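You operate a simulated robot arm through the tools that you are given. There is no shell and no other tool.

The job below is to be done with a simulated two-armed robot. You get a single attempt, and the scene is never put back.

Task
Level the green and the orange bundle from the bundle rack.
Fine: three taps each on the levelling stand; hang both back; leave the third bundle as it is.
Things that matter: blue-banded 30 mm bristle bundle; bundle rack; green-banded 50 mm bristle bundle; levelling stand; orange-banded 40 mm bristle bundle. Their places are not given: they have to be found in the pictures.

Only the result counts: the job must be done as asked and must still hold three seconds after the hand-in. Knocking over, shifting, dropping, spilling or breaking anything else fails it.

Robot
Two 7-joint arms with two-finger grippers on one trunk that stands fixed in place. Base frame: the origin is at the foot of the trunk, x ahead of it, y to its left, z up; the work surface is at about z = 85. Lengths are in cm, angles in degrees, forces in N, time in s.
The left shoulder is at [5.7, 21.6, 119.5], the right one opposite. With the tool pointing down near the work surface each hand reaches from about 26 to 80 cm from the base axis, measured 20 degrees to its own side. Payload 3.18 kg a hand.
The TCP of each hand is the grasp point between the finger pads, 3 cm short of the fingertips. In the tool frame z runs along the fingers and y along their closing line. Largest opening 14.4 cm; the body of the gripper starts 10.3 cm behind the TCP.
Orientation is that of the tool frame in the base frame, as a unit quaternion [w, x, y, z]. With the fingers straight down and closing along the base's y, the tool's x points along the base's -x, its y along +y and its z along -z.

Tools
- The arms move only by the tool drive_tool. It takes "left_rows", "right_rows" or both (then of equal length, played together; a hand with none holds still); each is a list that holds one entry, the list of rows, each a list of 7 numbers: the opening, from 0 (shut) to 1 (fully open), then the shift along the tool's x, y, z in mm, then the turn, a rotation vector about the tool's x, y, z in degrees. In form: [[[claw, x, y, z, rx, ry, rz], ...]]. A call has 1 to 20 rows; each row is the pose to reach, as a shift and turn from the pose commanded when the call began, along the tool's axes at that moment. A row lasts 0.2 s, in which the tool goes at most 5 cm and 8.6 degrees; a call with a longer step from one row to the next is refused whole, and so is a gripper value outside its range. A pose out of reach is approached as far as the arm can. The call stops where the force on the tool passes 60 N (or 10 N more than at its start, if that is more) or the arm is blocked; 0.2 s more then pass. The fingers move at their own pace and stop on an object; they squeeze with about 37 N. The grip force told is the motor's: it shows also when the fingers shut on nothing. Time passes only in rows, and 0.2 s behind the last, so rows that repeat a pose let the fingers close. It gives the time, the measured TCP pose, the force on the tool (base axes), the opening and the grip force at its end, in the units of the frame above (readings bear some noise), with the torque about the TCP (base axes, N m) and any sound that the robot's microphone picked up, and new pictures: "show" is both (left out), scene, wrist or none (wrist: the cameras of the hands that moved).
- Cameras (640 x 400 px; columns grow to the right, rows downward): "scene" is now at [10.53, -6.84, 138.01]; the picture's right is [-0.68, -0.73, 0.00], its down [-0.39, 0.37, -0.84] and it looks along [0.62, -0.57, -0.54] (base axes); focal length 314 px, centre (320, 200). "left" rides on the left gripper at [7.6, -1.6, -14.3] in its tool frame; the picture's right is [0.21, 0.98, 0.00], its down [-0.84, 0.18, -0.51] and it looks along [-0.50, 0.11, 0.86] (tool axes); focal length 218 px, centre (320, 200). "right" rides on the right gripper at [7.6, 1.6, -14.3] in its tool frame; the picture's right is [-0.21, 0.98, 0.00], its down [-0.84, -0.18, -0.51] and it looks along [-0.50, -0.11, 0.86] (tool axes); focal length 218 px, centre (320, 200).
- lift_body(by): slides the trunk up (or, below 0, down) by that many cm; the arms and the scene camera ride with it, the base frame stays. It gives what a move gives, with no picture.
- aim_head(pan, tilt): turns the head with the scene camera to pan (to the left, within 80 degrees either way) and tilt (down, from -29 to 69), counted from straight ahead of the robot. It gives what a move gives, and a new picture of the scene camera.
- point_at(camera, pixels): there is no depth. For up to 12 entries [column, row, z] of the newest picture of that camera ("zoom" is the newest enlarged one), the place [x, y] in the base frame at which the ray of that pixel passes the height z, good to about 0.3 cm, but the place of the scene camera against the robot may be out by one fixed shift of up to 1.8 cm in any direction. No time passes.
- enlarge(camera, box): a new picture of the part [left, top, right, bottom] of that camera's present view, enlarged. No time passes.
- finish_job(): hands the job in; it is judged then, once.

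Open the grippers and draw the arms clear of the work before you hand the job in, unless the task says otherwise.

The tools are called after "Request:" as name(argument=value, ...) on one line, values as JSON. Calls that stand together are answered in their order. drive_tool: Moves the arms, as the interface text tells. Its arguments: {"type":"object","properties":{"left_rows":{"type":"array"},"right_rows":{"type":"array"},"show":{"type":"string","enum":["both","scene","wrist","none"]}},"required":[]} The other tools are called the same way: lift_body (by) slides the trunk up or down; aim_head (pan, tilt) turns the head that bears the scene camera; point_at (camera, pixels) gives the place at which the rays of pixels pass given heights; enlarge (camera, box) takes an enlarged picture of a part of a camera's view; finish_job () hands the job in.

At the start:

```text
time_s: 0.0
left_eef_pos: [41.41, -6.5, 116.1]
left_orientation: [0.0, -0.001, 1.0, 0.0]
left_contact_force: [-0.2, 0.2, -0.3]
left_moment: [0.01, -0.01, 0.03]
left_width: 14.38
left_grip_force: 0.1
right_eef_pos: [36.33, -53.7, 120.0]
right_orientation: [-0.001, 0.0, 1.0, 0.0]
right_contact_force: [0.1, 0.7, -0.1]
right_moment: [-0.04, 0.02, -0.03]
right_width: 14.42
right_grip_force: 0.0
trunk travel left (down, up): [-27.5, 9.4]
head pan, tilt: [-42.9, 32.5]
```

scene: 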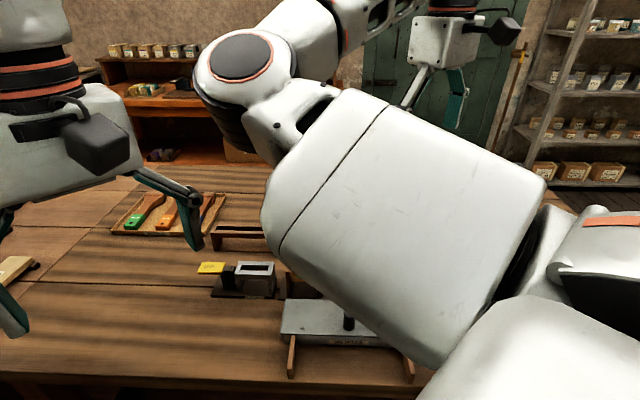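
right: 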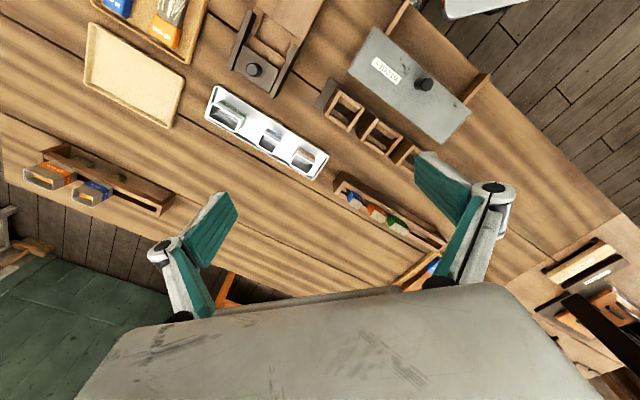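
left: 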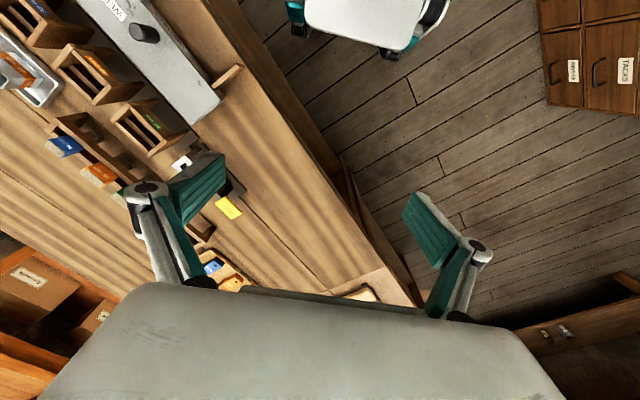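

The arm blocks most of the scene view; the wrist pictures show several racks. I enlarge parts to identify the bundle rack and levelling stand.

Request:
enlarge(camera="right", box=[180, 0, 500, 200])

Request:
enlarge(camera="right", box=[0, 0, 240, 220])

Request:
enlarge(camera="right", box=[300, 140, 480, 300])

Request:
enlarge(camera="left", box=[0, 0, 240, 200])

Request:
enlarge(camera="left", box=[120, 120, 400, 310])

Request:
enlarge(camera="scene", box=[90, 160, 430, 390])

```text
2.00 times, centred on (340, 100) of right
```

zoom: 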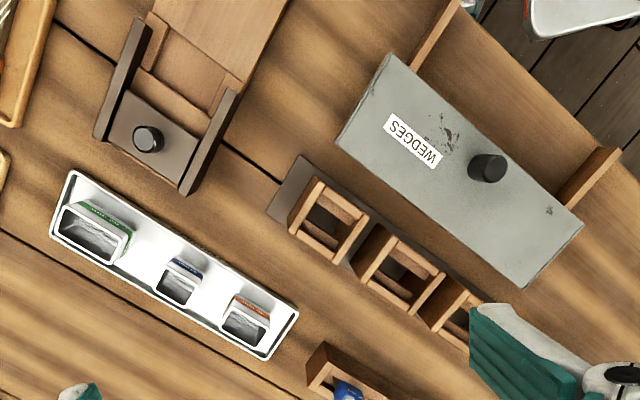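

```text
1.82 times, centred on (120, 110) of right
```

zoom: 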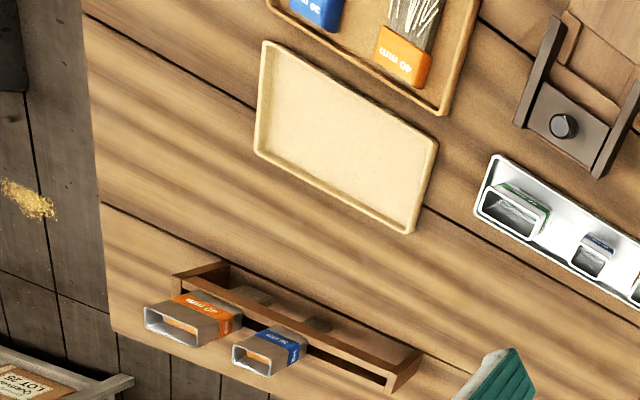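

```text
2.50 times, centred on (390, 220) of right
```

zoom: 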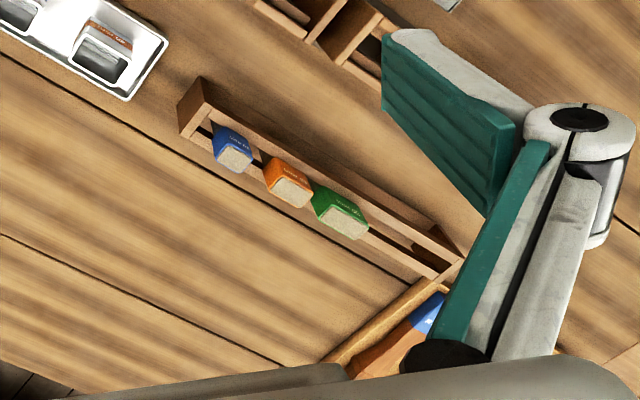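

```text
2.00 times, centred on (120, 100) of left
```

zoom: 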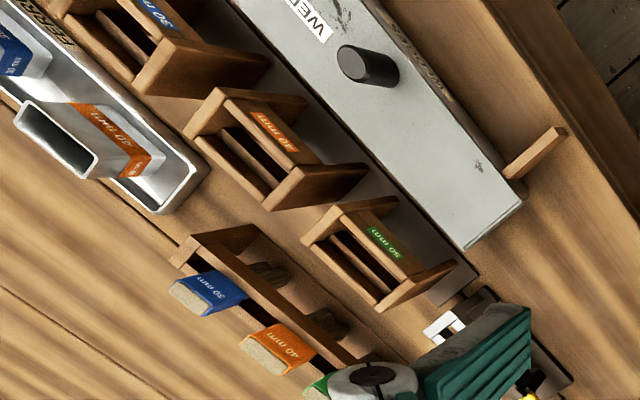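

```text
2.11 times, centred on (260, 215) of left
```

zoom: 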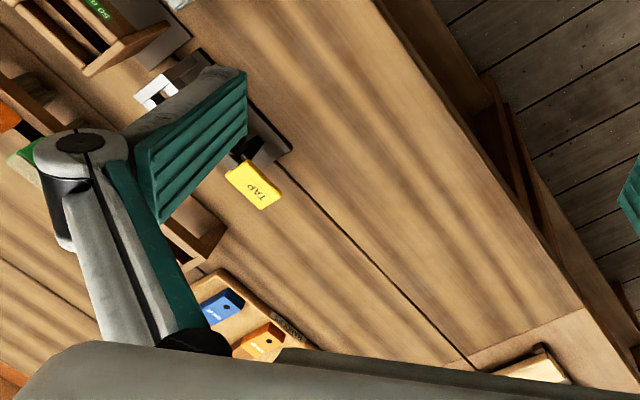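

```text
1.74 times, centred on (260, 275) of scene
```

zoom: 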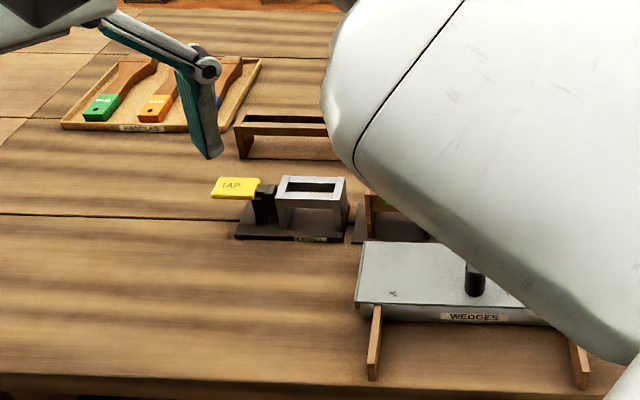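

The left arm blocks the scene camera; I move it 34 cm to its own side (high above the bench) to get a clear view.

Request:
drive_tool(left_rows=[[[1, 0, 45, 0, 0, 0, 0], [1, 0, 90, 0, 0, 0, 0], [1, 0, 135, 0, 0, 0, 0], [1, 0, 180, 0, 0, 0, 0], [1, 0, 225, 0, 0, 0, 0], [1, 0, 270, 0, 0, 0, 0], [1, 0, 315, 0, 0, 0, 0], [1, 0, 340, 0, 0, 0, 0]]])

```text
time_s: 1.8
left_eef_pos: [41.24, 27.64, 116.17]
left_orientation: [0.0, 0.001, 1.0, 0.0]
left_contact_force: [0.4, 0.9, 0.0]
left_moment: [0.0, -0.02, -0.03]
left_width: 14.39
left_grip_force: 0.1
right_eef_pos: [36.33, -53.71, 120.0]
right_orientation: [-0.001, 0.001, 1.0, -0.001]
right_contact_force: [-0.4, 0.0, 0.0]
right_moment: [-0.01, -0.01, -0.01]
right_width: 14.38
right_grip_force: 0.0
trunk travel left (down, up): [-27.5, 9.4]
head pan, tilt: [-42.9, 32.5]
```

scene: 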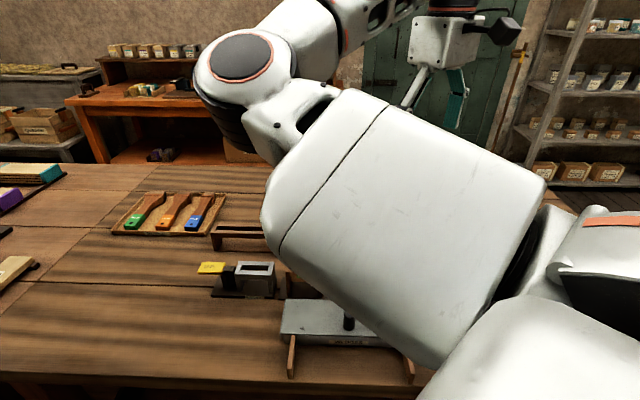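
left: 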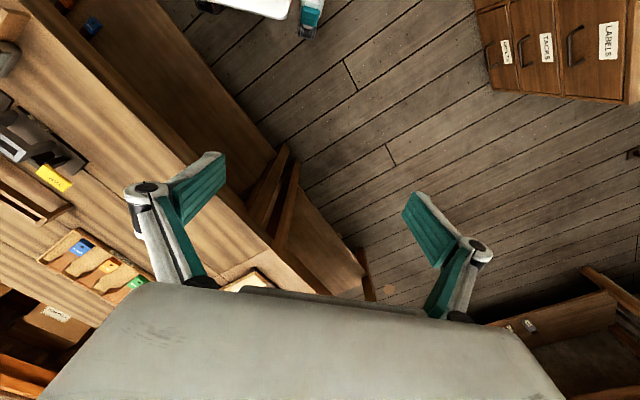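

Now it is the right arm that hides the centre. I localise the stand (scene ~(255,270)), rack ((250,235)) and rack in the right view (~(390,215)).

Request:
point_at(camera="scene", pixels=[[213, 268, 90], [255, 268, 90], [210, 295, 85.5], [272, 298, 85.5], [214, 250, 86], [283, 310, 88], [20, 280, 86]])

Request:
point_at(camera="right", pixels=[[352, 195, 95], [372, 212, 95], [397, 226, 95], [340, 180, 90], [440, 245, 90], [255, 68, 87], [270, 140, 87], [375, 125, 88]])

Request:
point_at(camera="left", pixels=[[53, 177, 92], [10, 148, 92], [80, 160, 86], [70, 208, 90]])

```text
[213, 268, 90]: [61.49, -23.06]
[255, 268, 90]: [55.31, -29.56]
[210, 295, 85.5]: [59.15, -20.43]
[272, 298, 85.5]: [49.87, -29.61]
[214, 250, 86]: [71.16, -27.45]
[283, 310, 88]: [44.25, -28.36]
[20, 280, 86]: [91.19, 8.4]
```

```text
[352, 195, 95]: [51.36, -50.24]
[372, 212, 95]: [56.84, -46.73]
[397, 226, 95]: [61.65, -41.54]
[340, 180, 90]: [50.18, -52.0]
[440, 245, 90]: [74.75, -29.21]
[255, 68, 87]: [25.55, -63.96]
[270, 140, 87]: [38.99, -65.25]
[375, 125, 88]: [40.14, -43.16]
```

```text
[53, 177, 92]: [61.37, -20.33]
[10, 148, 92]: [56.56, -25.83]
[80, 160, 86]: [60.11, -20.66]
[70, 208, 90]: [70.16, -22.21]
```

The rack runs along roughly (0.73,0.68) with bundles near (51..62, -50..-42); the stand is near (57,-26). I move the right hand high over the area for a closer wrist view.

Request:
drive_tool(right_rows=[[[1, -15, 45, 0, 0, 0, 0], [1, -30, 90, 0, 0, 0, 0], [1, -40, 135, 0, 0, 0, 0], [1, -50, 170, 0, 0, 0, 0], [1, -50, 170, 0, 0, 0, 0]]])

```text
time_s: 2.4
left_eef_pos: [41.48, 27.59, 116.15]
left_orientation: [0.0, 0.0, 1.0, 0.0]
left_contact_force: [-0.1, -0.2, -0.5]
left_moment: [-0.04, 0.05, 0.05]
left_width: 14.38
left_grip_force: 0.0
right_eef_pos: [35.77, -51.3, 119.18]
right_orientation: [-0.001, 0.081, 0.996, 0.024]
right_contact_force: [-0.6, 0.3, 0.5]
right_moment: [-0.01, 0.04, 0.0]
right_width: 14.41
right_grip_force: 0.0
right hand out of reach, approached as far as the arm can: row 2
trunk travel left (down, up): [-27.5, 9.4]
head pan, tilt: [-42.9, 32.5]
stopped in row 2 (right hand): the arm was blocked; the commanded pose is now the measured one
```

scene: 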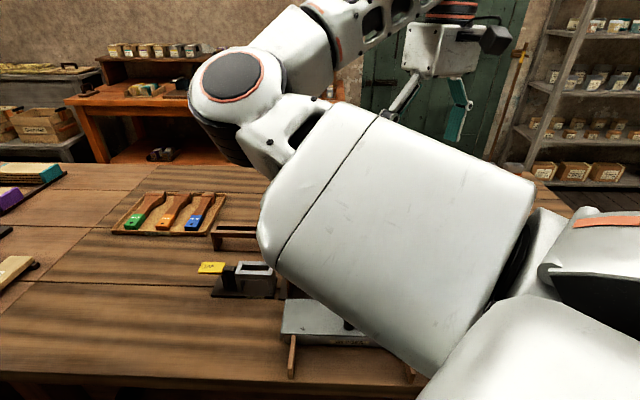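
right: 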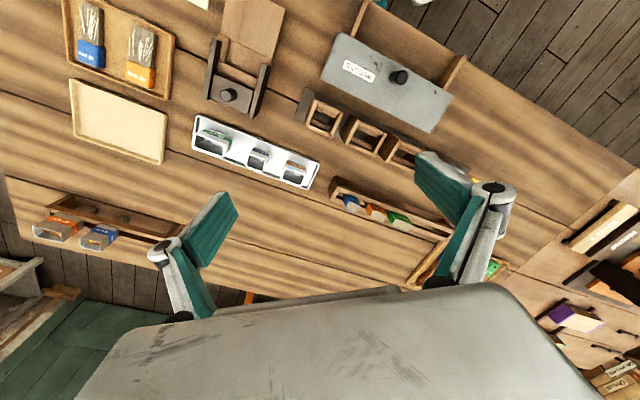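

The arm met a limit and twisted clockwise by itself; I follow that preference and turn the tool clockwise so its y lines up with the rack direction (~43°), in place first.

Request:
drive_tool(right_rows=[[[1, 0, 0, 0, 0, 0, 8], [1, 0, 0, 0, 0, 0, 16], [1, 0, 0, 0, 0, 0, 24], [1, 0, 0, 0, 0, 0, 32], [1, 0, 0, 0, 0, 0, 38], [1, 0, 0, 0, 0, 0, 38]]])

```text
time_s: 3.8
left_eef_pos: [41.44, 27.44, 116.3]
left_orientation: [0.0, -0.001, 1.0, 0.001]
left_contact_force: [-0.8, 0.4, 0.4]
left_moment: [0.02, 0.03, 0.01]
left_width: 14.43
left_grip_force: 0.1
right_eef_pos: [35.74, -51.18, 119.26]
right_orientation: [-0.008, 0.4, 0.916, 0.023]
right_contact_force: [-0.9, 0.4, 0.3]
right_moment: [-0.01, 0.01, 0.03]
right_width: 14.39
right_grip_force: 0.0
trunk travel left (down, up): [-27.5, 9.4]
head pan, tilt: [-42.9, 32.5]
```

scene: 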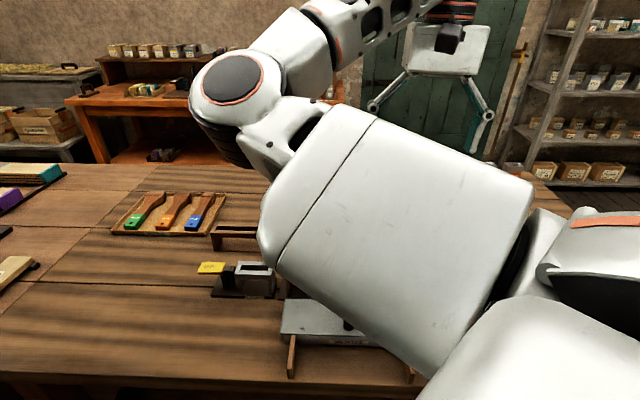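
right: 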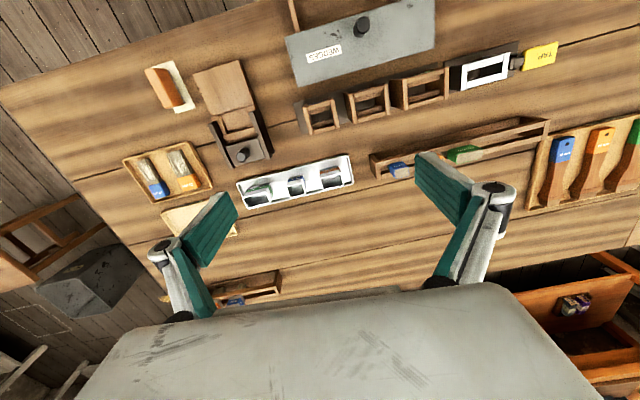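

The view now lines up with the bench: rack at px (375–550,120–180), stand with white slotted frame (483,70) and yellow TAP (540,55). I slide along the rack direction.

Request:
drive_tool(right_rows=[[[1, 0, 40, 0, 0, 0, 0], [1, 0, 80, 0, 0, 0, 0], [1, 0, 120, 0, 0, 0, 0], [1, 0, 160, 0, 0, 0, 0], [1, 0, 200, 0, 0, 0, 0], [1, 0, 200, 0, 0, 0, 0]]])

```text
time_s: 4.5
left_eef_pos: [41.43, 27.66, 116.21]
left_orientation: [0.0, 0.0, 1.0, 0.0]
left_contact_force: [0.3, 0.0, 0.2]
left_moment: [0.0, -0.02, -0.01]
left_width: 14.39
left_grip_force: 0.0
right_eef_pos: [38.74, -51.66, 120.24]
right_orientation: [0.001, 0.478, 0.878, 0.011]
right_contact_force: [-0.9, 0.5, -0.1]
right_moment: [0.03, 0.0, -0.02]
right_width: 14.41
right_grip_force: 0.1
right hand out of reach, approached as far as the arm can: row 3
trunk travel left (down, up): [-27.5, 9.4]
head pan, tilt: [-42.9, 32.5]
stopped in row 3 (right hand): the arm was blocked; the commanded pose is now the measured one
```

scene: 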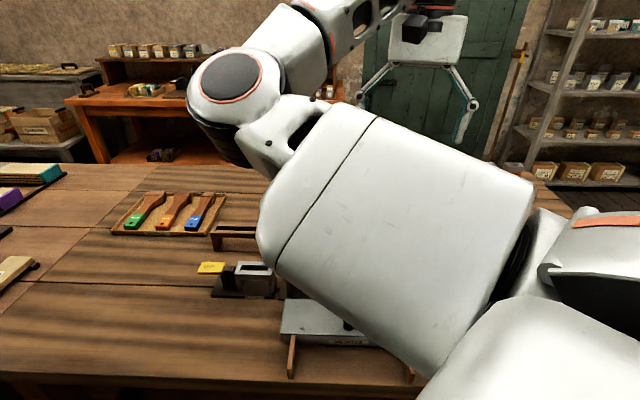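
right: 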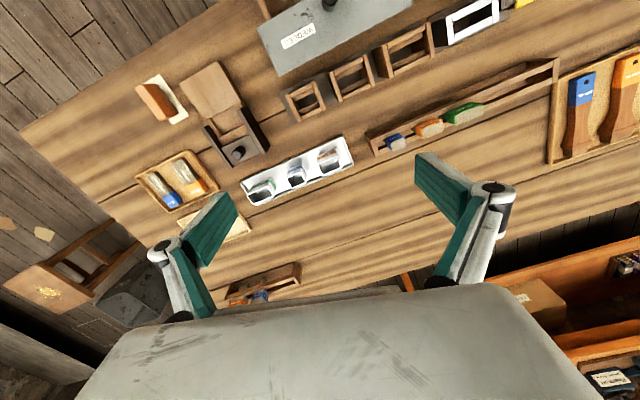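

Blocked again by some joint limit near the body; I instead move outward along base +x and lower, to extend the arm.

Request:
drive_tool(right_rows=[[[1, -20, 30, 15, 0, 0, 0], [1, -40, 60, 30, 0, 0, 0], [1, -60, 90, 45, 0, 0, 0], [1, -80, 120, 60, 0, 0, 0], [1, -95, 145, 75, 0, 0, 0], [1, -95, 145, 75, 0, 0, 0]]])

```text
time_s: 5.9
left_eef_pos: [41.32, 27.54, 116.23]
left_orientation: [0.0, 0.0, 1.0, 0.0]
left_contact_force: [-0.1, 0.1, -0.5]
left_moment: [-0.01, 0.01, 0.01]
left_width: 14.4
left_grip_force: 0.0
right_eef_pos: [56.58, -51.11, 112.96]
right_orientation: [0.002, 0.474, 0.88, 0.012]
right_contact_force: [-0.7, -0.5, 0.3]
right_moment: [-0.04, -0.03, 0.03]
right_width: 14.41
right_grip_force: 0.1
trunk travel left (down, up): [-27.5, 9.4]
head pan, tilt: [-42.9, 32.5]
```

scene: 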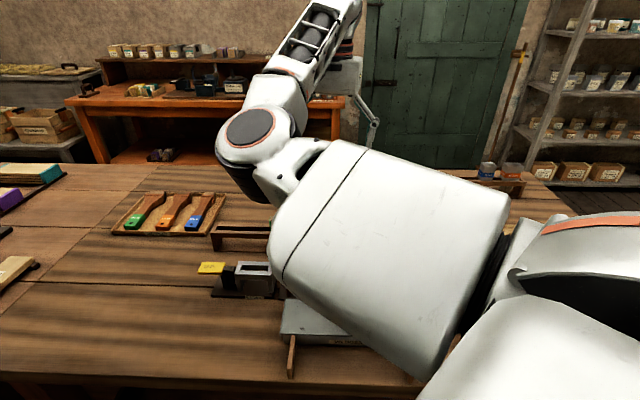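
right: 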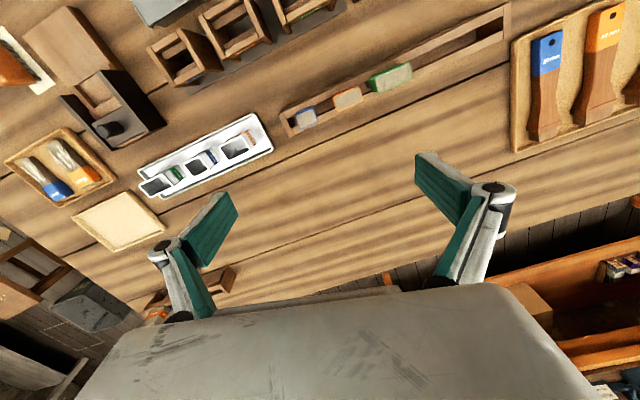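

That worked. I enlarge the rack in this view before moving on.

Request:
enlarge(camera="right", box=[260, 0, 540, 160])

Request:
drive_tool(right_rows=[[[1, 30, 5, 0, 0, 0, -3], [1, 60, 10, 0, 0, 0, -6], [1, 90, 15, 0, 0, 0, -10], [1, 120, 20, 0, 0, 0, -10], [1, 140, 20, 0, 0, 0, -10], [1, 140, 20, 0, 0, 0, -10]]])

```text
2.29 times, centred on (400, 80) of right
```

zoom: 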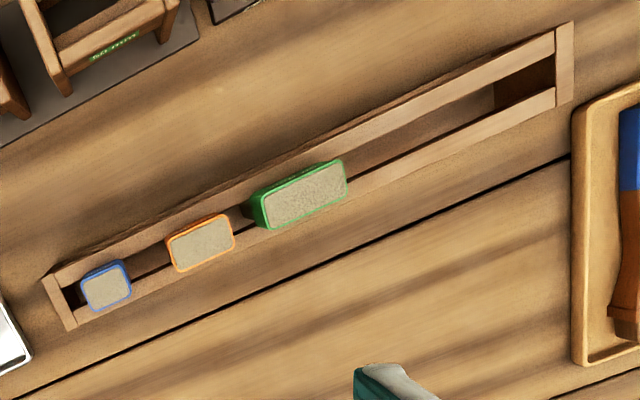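

```text
time_s: 6.9
left_eef_pos: [41.43, 27.57, 116.25]
left_orientation: [0.0, 0.0, 1.0, 0.0]
left_contact_force: [0.6, 0.0, 0.5]
left_moment: [0.04, 0.03, -0.01]
left_width: 14.39
left_grip_force: 0.0
right_eef_pos: [50.55, -50.27, 113.52]
right_orientation: [0.002, 0.46, 0.888, 0.013]
right_contact_force: [0.3, -0.8, -0.1]
right_moment: [0.05, 0.03, 0.0]
right_width: 14.39
right_grip_force: 0.0
right hand out of reach, approached as far as the arm can: row 3, 4
trunk travel left (down, up): [-27.5, 9.4]
head pan, tilt: [-42.9, 32.5]
stopped in row 4 (right hand): the arm was blocked; the commanded pose is now the measured one
```

scene: 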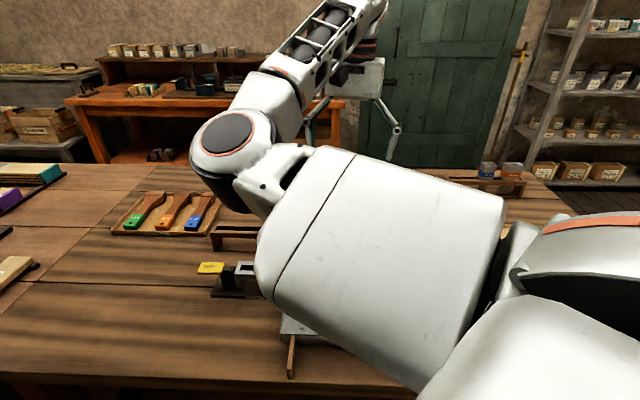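
right: 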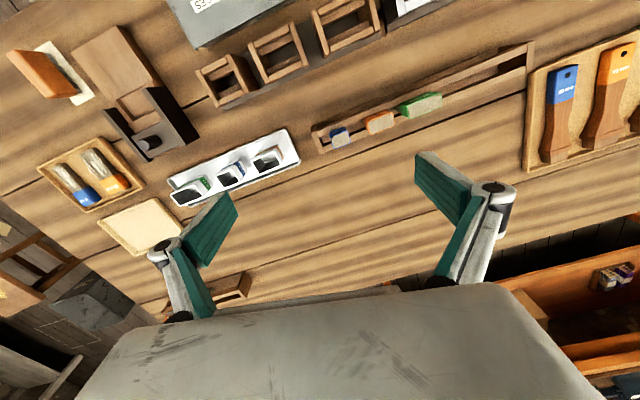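

The near-left side is limited at this height, so I go lower and farther, above the rack (about (60,-42,106)).

Request:
drive_tool(right_rows=[[[1, -20, 25, 20, 0, 0, 0], [1, -20, 55, 40, 0, 0, 0], [1, -10, 85, 60, 0, 0, 0], [1, 0, 110, 75, 0, 0, 0], [1, 13, 125, 75, 0, 0, 0], [1, 13, 125, 75, 0, 0, 0]]])

```text
time_s: 8.5
left_eef_pos: [41.31, 27.52, 116.35]
left_orientation: [0.0, 0.001, 1.0, 0.0]
left_contact_force: [-0.4, -0.3, 0.8]
left_moment: [0.02, -0.03, 0.0]
left_width: 14.37
left_grip_force: 0.1
right_eef_pos: [59.0, -45.83, 106.17]
right_orientation: [-0.002, 0.496, 0.868, 0.022]
right_contact_force: [-0.9, -0.1, 0.6]
right_moment: [0.03, 0.0, -0.01]
right_width: 14.4
right_grip_force: 0.1
trunk travel left (down, up): [-27.5, 9.4]
head pan, tilt: [-42.9, 32.5]
stopped in row 6 (right hand): the arm was blocked; the commanded pose is now the measured one
```

scene: 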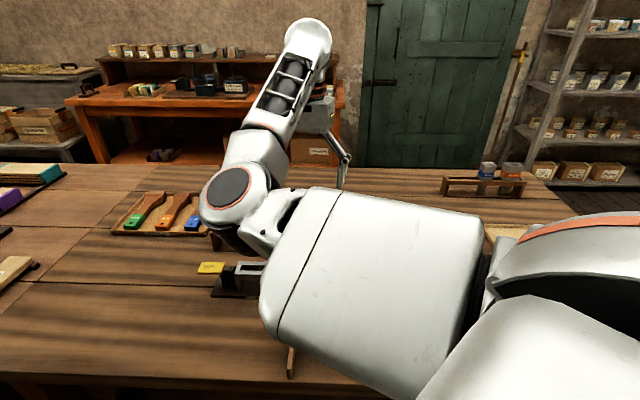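
right: 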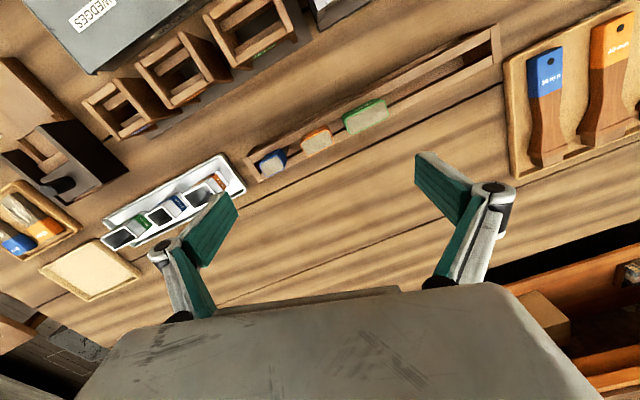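

Still limited, and the arm keeps drifting clockwise, so I test how far it turns clockwise in place (+48°), which would give a grip across the bundles' thickness.

Request:
drive_tool(right_rows=[[[1, 0, 0, -10, 0, 0, 8], [1, 0, 0, -20, 0, 0, 16], [1, 0, 0, -20, 0, 0, 24], [1, 0, 0, -20, 0, 0, 32], [1, 0, 0, -20, 0, 0, 40], [1, 0, 0, -20, 0, 0, 48], [1, 0, 0, -20, 0, 0, 48]]])

```text
time_s: 10.1
left_eef_pos: [41.31, 27.52, 116.27]
left_orientation: [0.0, 0.0, 1.0, 0.0]
left_contact_force: [-0.3, -0.3, -0.2]
left_moment: [-0.02, 0.03, 0.0]
left_width: 14.39
left_grip_force: 0.1
right_eef_pos: [59.04, -45.66, 108.11]
right_orientation: [-0.011, 0.806, 0.591, 0.021]
right_contact_force: [0.0, -0.3, 0.1]
right_moment: [0.02, 0.04, 0.02]
right_width: 14.41
right_grip_force: 0.1
trunk travel left (down, up): [-27.5, 9.4]
head pan, tilt: [-42.9, 32.5]
```

scene: 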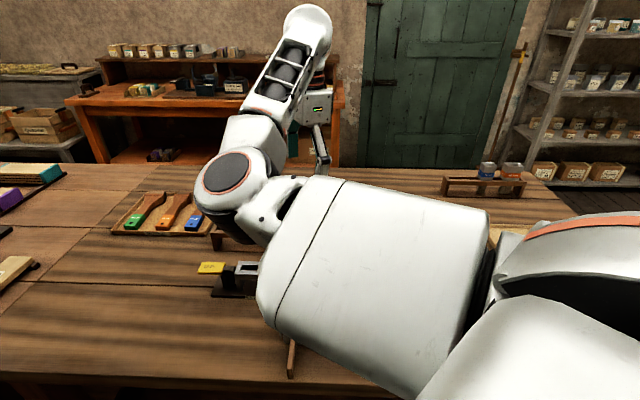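
right: 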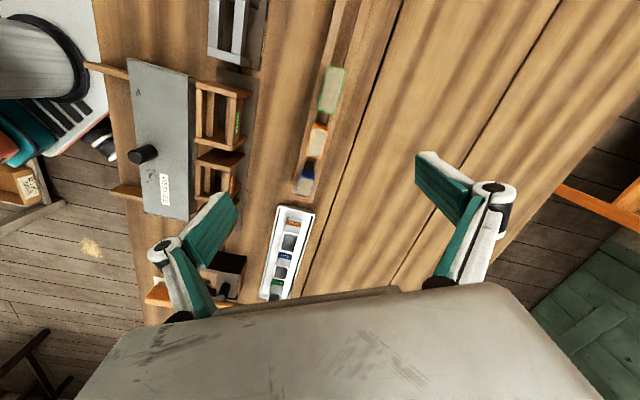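

Turned fine (tool y now at about −17°). Now I test moving toward the stand, base +y by 16 cm, going up a bit.

Request:
drive_tool(right_rows=[[[1, 38, -12, -10, 0, 0, 0], [1, 76, -24, -10, 0, 0, 0], [1, 114, -36, -10, 0, 0, 0], [1, 152, -48, -10, 0, 0, 0], [1, 152, -48, -10, 0, 0, 0]]])

```text
time_s: 11.5
left_eef_pos: [41.39, 27.41, 116.19]
left_orientation: [0.0, 0.0, 1.0, 0.0]
left_contact_force: [0.1, 0.1, -0.3]
left_moment: [0.01, -0.01, -0.01]
left_width: 14.38
left_grip_force: 0.1
right_eef_pos: [58.69, -46.29, 111.88]
right_orientation: [-0.005, 0.842, 0.539, 0.012]
right_contact_force: [-0.6, -1.9, -1.1]
right_moment: [0.02, 0.04, 0.01]
right_width: 14.41
right_grip_force: 0.0
right hand out of reach, approached as far as the arm can: row 2, 3, 4, 5
trunk travel left (down, up): [-27.5, 9.4]
head pan, tilt: [-42.9, 32.5]
stopped in row 5 (right hand): the arm was blocked; the commanded pose is now the measured one
```

scene: 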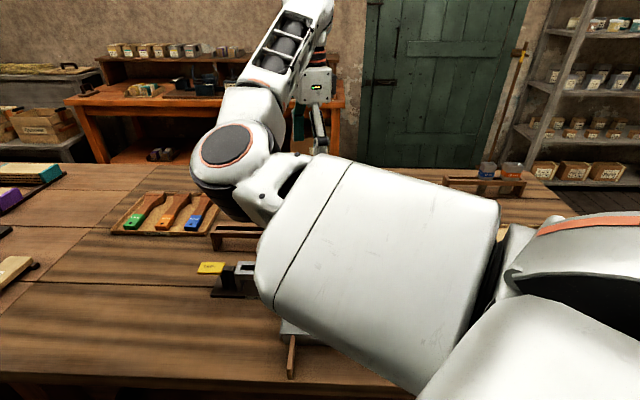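
right: 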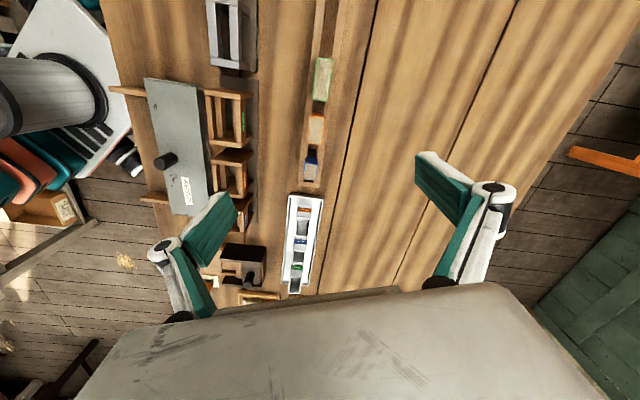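

The limit seems posture-related; raising the trunk lets the hand sit lower relative to the shoulder, so I lift it 9 cm.

Request:
lift_body(by=9)

```text
time_s: 12.7
left_eef_pos: [41.27, 27.61, 125.16]
left_orientation: [-0.001, 0.0, 1.0, 0.0]
left_contact_force: [-0.7, -0.4, 0.2]
left_moment: [-0.01, 0.02, -0.01]
left_width: 14.39
left_grip_force: 0.0
right_eef_pos: [58.81, -45.84, 121.06]
right_orientation: [-0.004, 0.84, 0.543, 0.012]
right_contact_force: [0.7, 0.1, -0.3]
right_moment: [0.01, 0.01, 0.0]
right_width: 14.41
right_grip_force: 0.1
trunk travel left (down, up): [-36.5, 0.4]
head pan, tilt: [-42.9, 32.5]
```

Now lower the hand to about z=105 and look.

Request:
drive_tool(right_rows=[[[1, 0, 0, 40, 0, 0, 0], [1, 0, 0, 80, 0, 0, 0], [1, 0, 0, 120, 0, 0, 0], [1, 0, 0, 160, 0, 0, 0], [1, 0, 0, 160, 0, 0, 0]]])

```text
time_s: 13.8
left_eef_pos: [41.35, 27.45, 125.21]
left_orientation: [-0.001, 0.0, 1.0, 0.001]
left_contact_force: [-0.9, -0.2, 0.1]
left_moment: [0.03, -0.03, -0.01]
left_width: 14.39
left_grip_force: 0.0
right_eef_pos: [60.31, -47.71, 110.23]
right_orientation: [-0.009, 0.856, 0.509, 0.091]
right_contact_force: [-1.0, -0.2, 0.2]
right_moment: [0.04, -0.01, 0.02]
right_width: 14.42
right_grip_force: 0.0
trunk travel left (down, up): [-36.5, 0.4]
head pan, tilt: [-42.9, 32.5]
stopped in row 5 (right hand): the arm was blocked; the commanded pose is now the measured one
```

scene: 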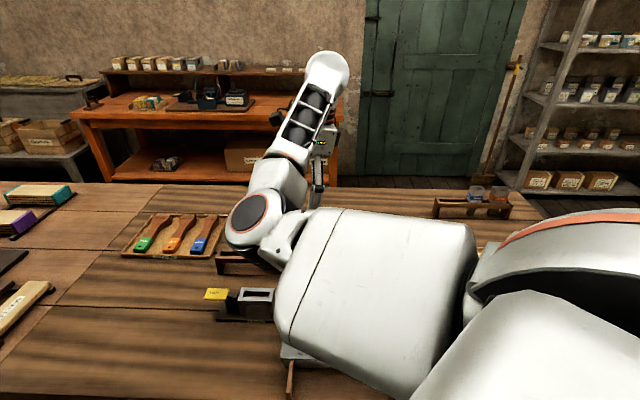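
right: 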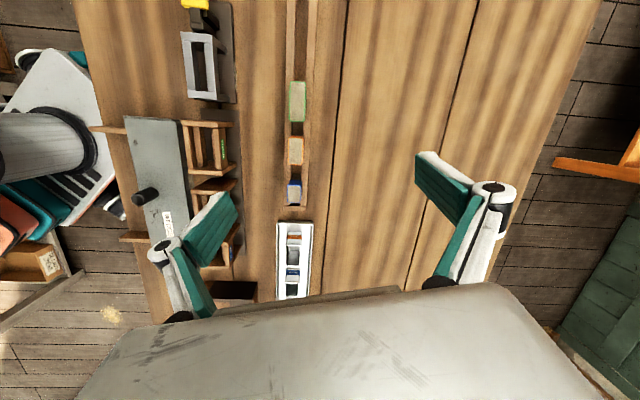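

Estimating from pictures, the elbow sits inside-left at (42,-23) with the forearm rising, which bends the wrist to its limit. I'll stretch the arm outward, then roll the tool about the arm's axis to swing the elbow up.

Request:
drive_tool(right_rows=[[[1, 0, 20, -25, 0, 0, 0], [1, 0, 40, -45, 0, 0, 0], [1, 0, 60, -45, 0, 0, 0], [1, 0, 80, -45, 0, 0, 0], [1, 0, 80, -45, 0, 8, 0], [1, 0, 80, -45, 0, 16, 0], [1, 0, 80, -45, 0, 24, 0]]])

```text
time_s: 15.4
left_eef_pos: [41.49, 27.48, 125.25]
left_orientation: [0.0, 0.0, 1.0, 0.0]
left_contact_force: [0.1, -0.2, 0.5]
left_moment: [0.04, -0.01, 0.03]
left_width: 14.42
left_grip_force: 0.1
right_eef_pos: [66.46, -51.42, 114.75]
right_orientation: [-0.12, 0.815, 0.5, 0.265]
right_contact_force: [0.7, -0.3, -0.2]
right_moment: [0.03, -0.01, 0.0]
right_width: 14.42
right_grip_force: 0.0
right hand out of reach, approached as far as the arm can: row 3, 4, 5, 6, 7
trunk travel left (down, up): [-36.5, 0.4]
head pan, tilt: [-42.9, 32.5]
```

scene: 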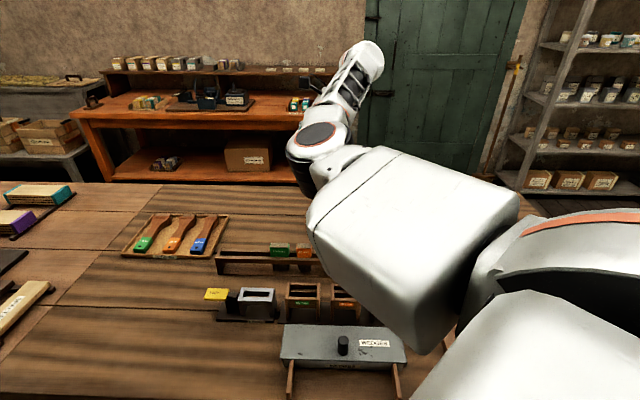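
right: 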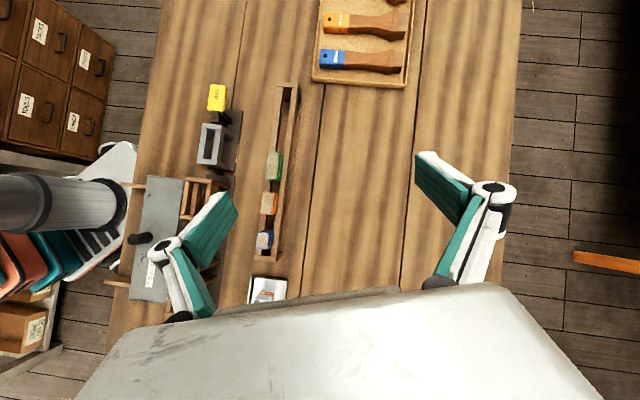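

The arm is near straight and the elbow is swinging up/right; the view now clearly shows the stand, gauge slots and rack. I continue rolling about the wrist another 40°.

Request:
drive_tool(right_rows=[[[1, 36, 0, -2, 0, 8, 0], [1, 72, 0, -10, 0, 16, 0], [1, 106, 0, -22, 0, 24, 0], [1, 138, 0, -39, 0, 32, 0], [1, 167, 0, -61, 0, 40, 0], [1, 167, 0, -61, 0, 40, 0]]], show="scene")

```text
time_s: 16.9
left_eef_pos: [41.37, 27.52, 125.13]
left_orientation: [0.0, 0.0, 1.0, 0.0]
left_contact_force: [0.0, 0.4, 0.2]
left_moment: [0.0, 0.05, 0.03]
left_width: 14.41
left_grip_force: 0.1
right_eef_pos: [69.51, -41.33, 128.88]
right_orientation: [-0.283, 0.676, 0.43, 0.527]
right_contact_force: [0.3, -0.5, -0.4]
right_moment: [0.0, 0.02, 0.03]
right_width: 14.42
right_grip_force: 0.1
right hand out of reach, approached as far as the arm can: row 2, 3, 4, 5, 6
trunk travel left (down, up): [-36.5, 0.4]
head pan, tilt: [-42.9, 32.5]
```

scene: 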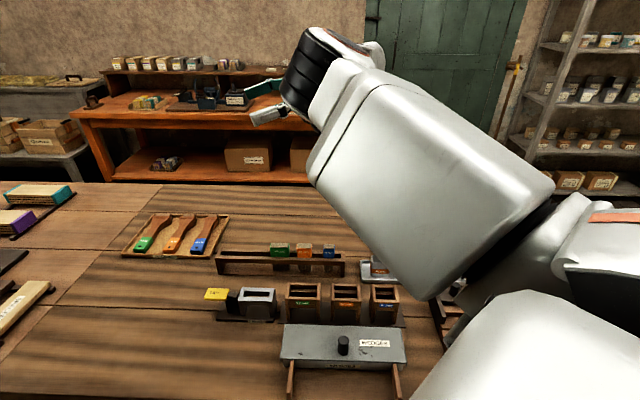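

The elbow is now up and the bench is visible. I enlarge the stand and rack in the scene view.

Request:
enlarge(camera="scene", box=[195, 225, 415, 365])

Request:
enlarge(camera="scene", box=[195, 280, 295, 340])

Request:
point_at(camera="scene", pixels=[[215, 294, 90], [240, 290, 90], [275, 290, 90], [240, 301, 90], [218, 318, 85.5], [275, 322, 85.5], [280, 249, 93], [304, 252, 93], [327, 252, 93]])

```text
2.86 times, centred on (305, 295) of scene
```

zoom: 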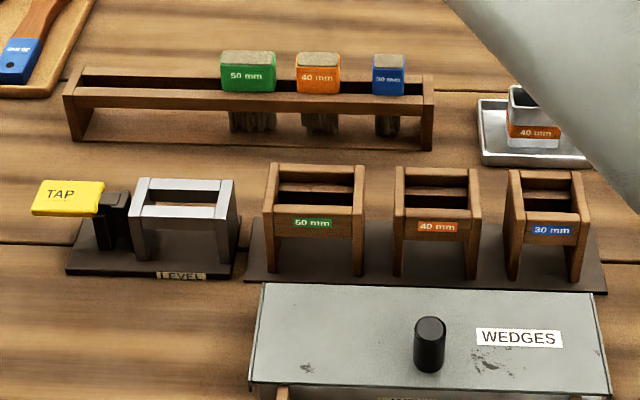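

```text
6.40 times, centred on (245, 310) of scene
```

zoom: 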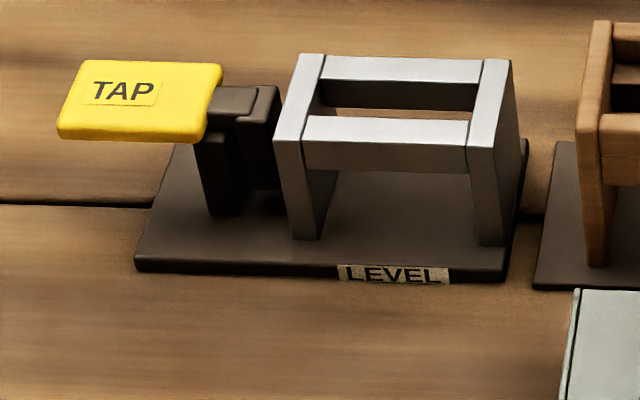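

```text
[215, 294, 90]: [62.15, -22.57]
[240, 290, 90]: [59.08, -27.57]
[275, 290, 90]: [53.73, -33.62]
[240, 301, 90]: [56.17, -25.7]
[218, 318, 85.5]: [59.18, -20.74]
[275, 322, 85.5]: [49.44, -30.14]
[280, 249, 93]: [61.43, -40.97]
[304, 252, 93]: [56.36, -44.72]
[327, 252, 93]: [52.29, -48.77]
```

The stand has a frame slot for a bundle and a yellow TAP paddle; bundles hang by their bands on the rack rails. I now bend the arm (bring the wrist in and left) while the elbow is up, before turning the tool down.

Request:
drive_tool(right_rows=[[[1, 13, -31, 24, 0, 0, 0], [1, 26, -62, 48, 0, 0, 0], [1, 39, -93, 72, 0, 0, 0], [1, 52, -124, 96, 0, 0, 0], [1, 65, -155, 120, 0, 0, 0], [1, 78, -186, 144, 0, 0, 0], [1, 78, -186, 144, 0, 0, 0]]], show="scene")

```text
time_s: 17.8
left_eef_pos: [41.31, 27.54, 125.27]
left_orientation: [0.0, 0.001, 1.0, 0.0]
left_contact_force: [-0.4, -0.2, -0.5]
left_moment: [-0.01, -0.01, -0.03]
left_width: 14.4
left_grip_force: 0.0
right_eef_pos: [63.16, -39.1, 123.45]
right_orientation: [-0.28, 0.729, 0.327, 0.532]
right_contact_force: [-0.2, 0.3, -0.3]
right_moment: [0.04, 0.03, -0.01]
right_width: 14.41
right_grip_force: 0.1
trunk travel left (down, up): [-36.5, 0.4]
head pan, tilt: [-42.9, 32.5]
stopped in row 4 (right hand): the arm was blocked; the commanded pose is now the measured one
```

scene: 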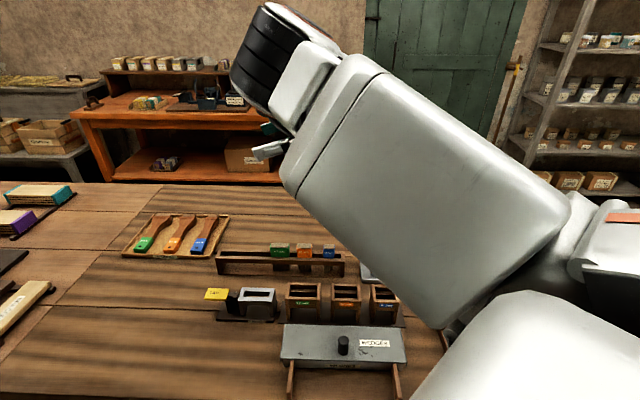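

Wrist limit again with the tool pointing left; now I turn the tool back down about the wrist (−ry ~72°) with the arm bent, hoping the elbow stays up.

Request:
drive_tool(right_rows=[[[1, -33, 0, -3, 0, -8, 0], [1, -66, 0, -12, 0, -16, 0], [1, -96, 0, -25, 0, -24, 0], [1, -125, 0, -42, 0, -32, 0], [1, -152, 0, -65, 0, -40, 0], [1, -175, 0, -91, 0, -48, 0], [1, -195, 0, -121, 0, -56, 0], [1, -210, 0, -152, 0, -64, 0], [1, -220, 0, -187, 0, -72, 0], [1, -220, 0, -187, 0, -72, 0]]])

```text
time_s: 20.0
left_eef_pos: [41.39, 27.55, 125.22]
left_orientation: [0.0, 0.001, 1.0, 0.0]
left_contact_force: [0.3, 0.3, 0.7]
left_moment: [0.0, 0.02, 0.01]
left_width: 14.39
left_grip_force: 0.2
right_eef_pos: [47.55, -56.66, 107.87]
right_orientation: [-0.031, 0.901, 0.432, 0.002]
right_contact_force: [0.2, 0.7, -0.4]
right_moment: [-0.03, 0.02, -0.01]
right_width: 14.36
right_grip_force: 0.1
trunk travel left (down, up): [-36.5, 0.4]
head pan, tilt: [-42.9, 32.5]
```

scene: 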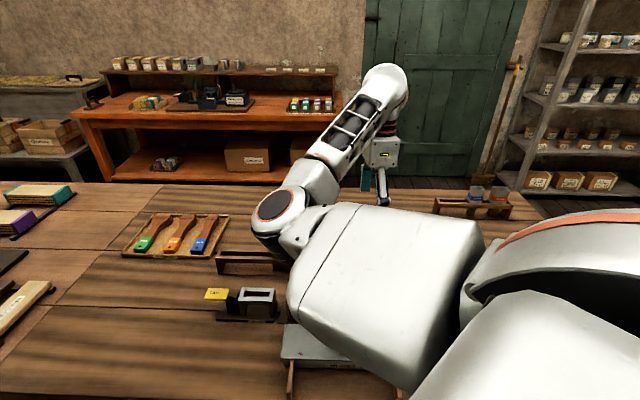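
right: 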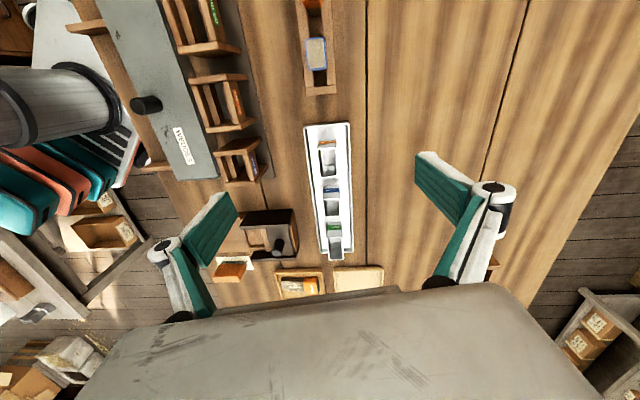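

The elbow swung back with the tool. New plan: stretch, roll the tool to point right (elbow goes down), then bring the tool to "down" via the outward direction so the forearm roll rather than the shoulder does the work.

Request:
drive_tool(right_rows=[[[1, 14, 33, -15, 0, 0, 0], [1, 28, 66, -30, 0, 0, 0], [1, 41, 100, -44, 0, 0, 0], [1, 5, 100, -46, 0, -8, 0], [1, -31, 100, -54, 0, -16, 0], [1, -65, 100, -66, 0, -24, 0], [1, -97, 100, -83, 0, -32, 0], [1, -126, 100, -105, 0, -40, 0], [1, -152, 100, -130, 0, -48, 0], [1, -175, 100, -159, 0, -56, 0], [1, -193, 100, -190, 0, -64, 0], [1, -206, 100, -224, 0, -72, 0], [1, -215, 100, -259, 0, -80, 0], [1, -215, 100, -259, 0, -80, 0]]])

```text
time_s: 23.0
left_eef_pos: [41.36, 27.51, 125.24]
left_orientation: [0.0, 0.001, 1.0, 0.0]
left_contact_force: [-0.3, 0.2, -0.2]
left_moment: [0.03, 0.0, -0.03]
left_width: 14.38
left_grip_force: 0.0
right_eef_pos: [42.5, -81.42, 132.48]
right_orientation: [0.253, 0.692, 0.351, -0.578]
right_contact_force: [-0.3, 0.1, -0.2]
right_moment: [-0.01, 0.0, -0.01]
right_width: 14.39
right_grip_force: 0.2
right hand out of reach, approached as far as the arm can: row 3
trunk travel left (down, up): [-36.5, 0.4]
head pan, tilt: [-42.9, 32.5]
```

scene: 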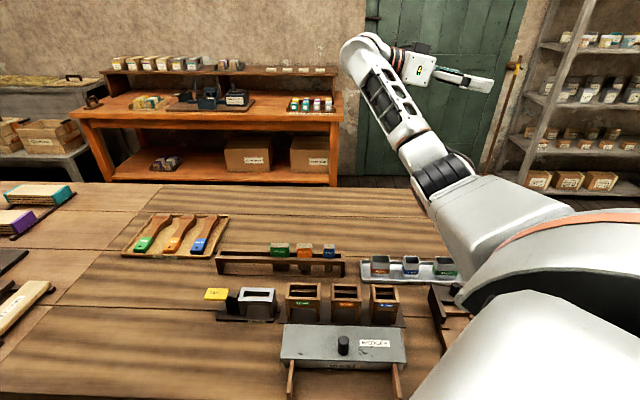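
right: 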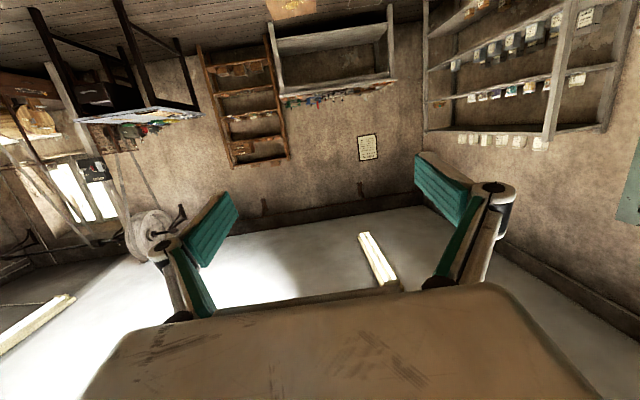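

The elbow is now down/right as intended (forearm rising from (440,180) to (365,50)). Next, swing the tool from right toward outward about the wrist.

Request:
drive_tool(right_rows=[[[1, -12, 31, -2, -7.5, -2.8, 0], [1, -24, 61, -10, -15, -5.5, 0], [1, -35, 90, -22, -22.5, -8.3, 0], [1, -46, 116, -39, -30, -11.1, 0], [1, -55, 141, -61, -37.5, -13.8, 0], [1, -64, 162, -86, -45, -16.6, 0], [1, -71, 179, -115, -52.5, -19.4, 0], [1, -76, 193, -146, -60, -22.1, 0], [1, -80, 202, -175, -66.6, -24.6, 0], [1, -80, 202, -175, -66.6, -24.6, 0]]])

```text
time_s: 25.4
left_eef_pos: [41.16, 27.54, 125.27]
left_orientation: [0.0, -0.001, 1.0, 0.0]
left_contact_force: [0.6, 1.0, 0.4]
left_moment: [-0.01, -0.03, -0.03]
left_width: 14.44
left_grip_force: 0.1
right_eef_pos: [70.02, -81.95, 139.34]
right_orientation: [0.642, 0.34, 0.591, -0.35]
right_contact_force: [0.2, -0.8, 0.4]
right_moment: [0.03, 0.04, 0.0]
right_width: 14.39
right_grip_force: 0.0
right hand out of reach, approached as far as the arm can: row 2, 3, 4, 5, 6, 7
trunk travel left (down, up): [-36.5, 0.4]
head pan, tilt: [-42.9, 32.5]
stopped in row 10 (right hand): the arm was blocked; the commanded pose is now the measured one
```

scene: 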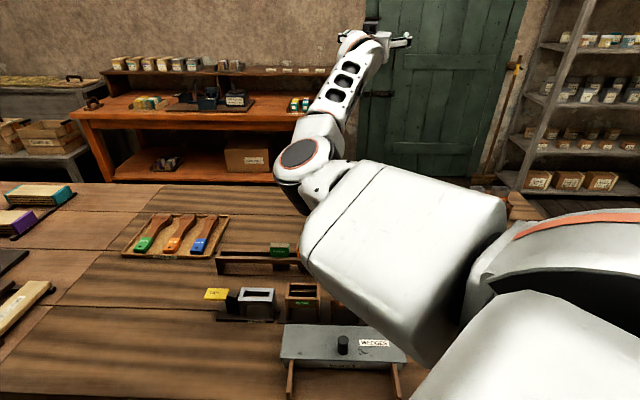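
right: 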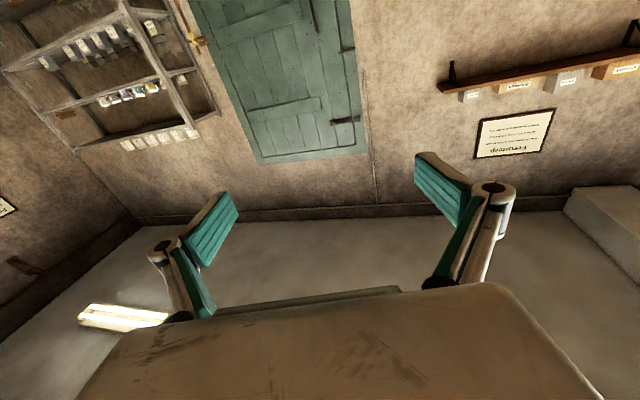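

The elbow follows the tool's side (always 90° to the tool), so the fix is to flip the wrist bend: tool outward now, so I pitch it up through straight, and then roll the arm so that tool goes up→left→down while the elbow goes left→down→right.

Request:
drive_tool(right_rows=[[[1, -36, 0, -3, 0, -8, 0], [1, -72, 0, -10, 0, -16, 0], [1, -106, 0, -22, 0, -24, 0], [1, -138, 0, -39, 0, -32, 0], [1, -167, 0, -61, 0, -40, 0], [1, -193, 0, -86, 0, -48, 0], [1, -216, 0, -115, 0, -56, 0], [1, -234, 0, -146, 0, -64, 0], [1, -234, 0, -146, 0, -64, 0]]], show="scene")

```text
time_s: 27.4
left_eef_pos: [41.37, 27.63, 125.07]
left_orientation: [0.0, 0.0, 1.0, 0.0]
left_contact_force: [0.0, 0.2, 0.6]
left_moment: [-0.05, 0.0, 0.01]
left_width: 14.41
left_grip_force: 0.1
right_eef_pos: [61.08, -68.21, 161.78]
right_orientation: [0.857, 0.103, 0.162, -0.478]
right_contact_force: [1.0, 0.7, 1.5]
right_moment: [0.0, 0.0, -0.02]
right_width: 14.38
right_grip_force: 0.0
trunk travel left (down, up): [-36.5, 0.4]
head pan, tilt: [-42.9, 32.5]
```

scene: 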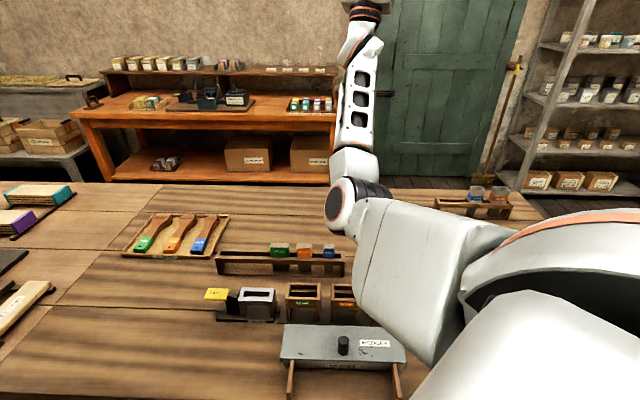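

Tool is up, elbow low. Now roll everything −88° about the shoulder–wrist axis (tool up→left, elbow down→right).

Request:
drive_tool(right_rows=[[[1, -12, 29, -2, -6.4, -2.94, -3.77], [1, -22, 59, -8, -12.8, -5.87, -7.54], [1, -30, 88, -17, -19.2, -8.8, -11.3], [1, -36, 117, -31, -25.6, -11.7, -15.1], [1, -38, 144, -47, -32, -14.7, -18.8], [1, -38, 169, -67, -38.4, -17.6, -22.6], [1, -36, 192, -89, -44.8, -20.6, -26.4], [1, -31, 212, -114, -51.2, -23.5, -30.1], [1, -23, 229, -140, -57.6, -26.4, -33.9], [1, -13, 242, -167, -64, -29.4, -37.7], [1, -1, 251, -195, -70.4, -32.3, -41.4], [1, -1, 251, -195, -70.4, -32.3, -41.4]]])

```text
time_s: 30.0
left_eef_pos: [41.35, 27.59, 125.31]
left_orientation: [0.0, -0.001, 1.0, 0.001]
left_contact_force: [-0.6, -0.1, 0.7]
left_moment: [0.03, 0.01, -0.03]
left_width: 14.38
left_grip_force: 0.1
right_eef_pos: [78.96, -48.86, 142.61]
right_orientation: [-0.557, 0.573, -0.194, 0.568]
right_contact_force: [0.6, -0.2, 0.5]
right_moment: [-0.02, -0.04, 0.0]
right_width: 14.4
right_grip_force: 0.1
right hand out of reach, approached as far as the arm can: row 9, 10, 11, 12
trunk travel left (down, up): [-36.5, 0.4]
head pan, tilt: [-42.9, 32.5]
```

scene: 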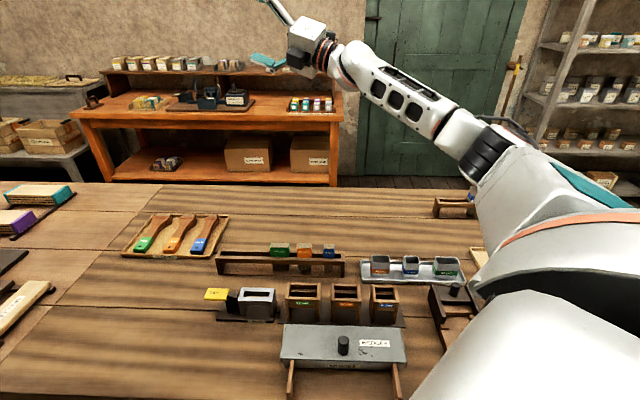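
right: 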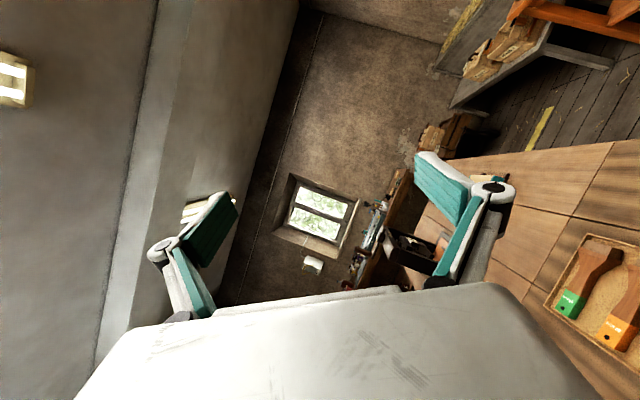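

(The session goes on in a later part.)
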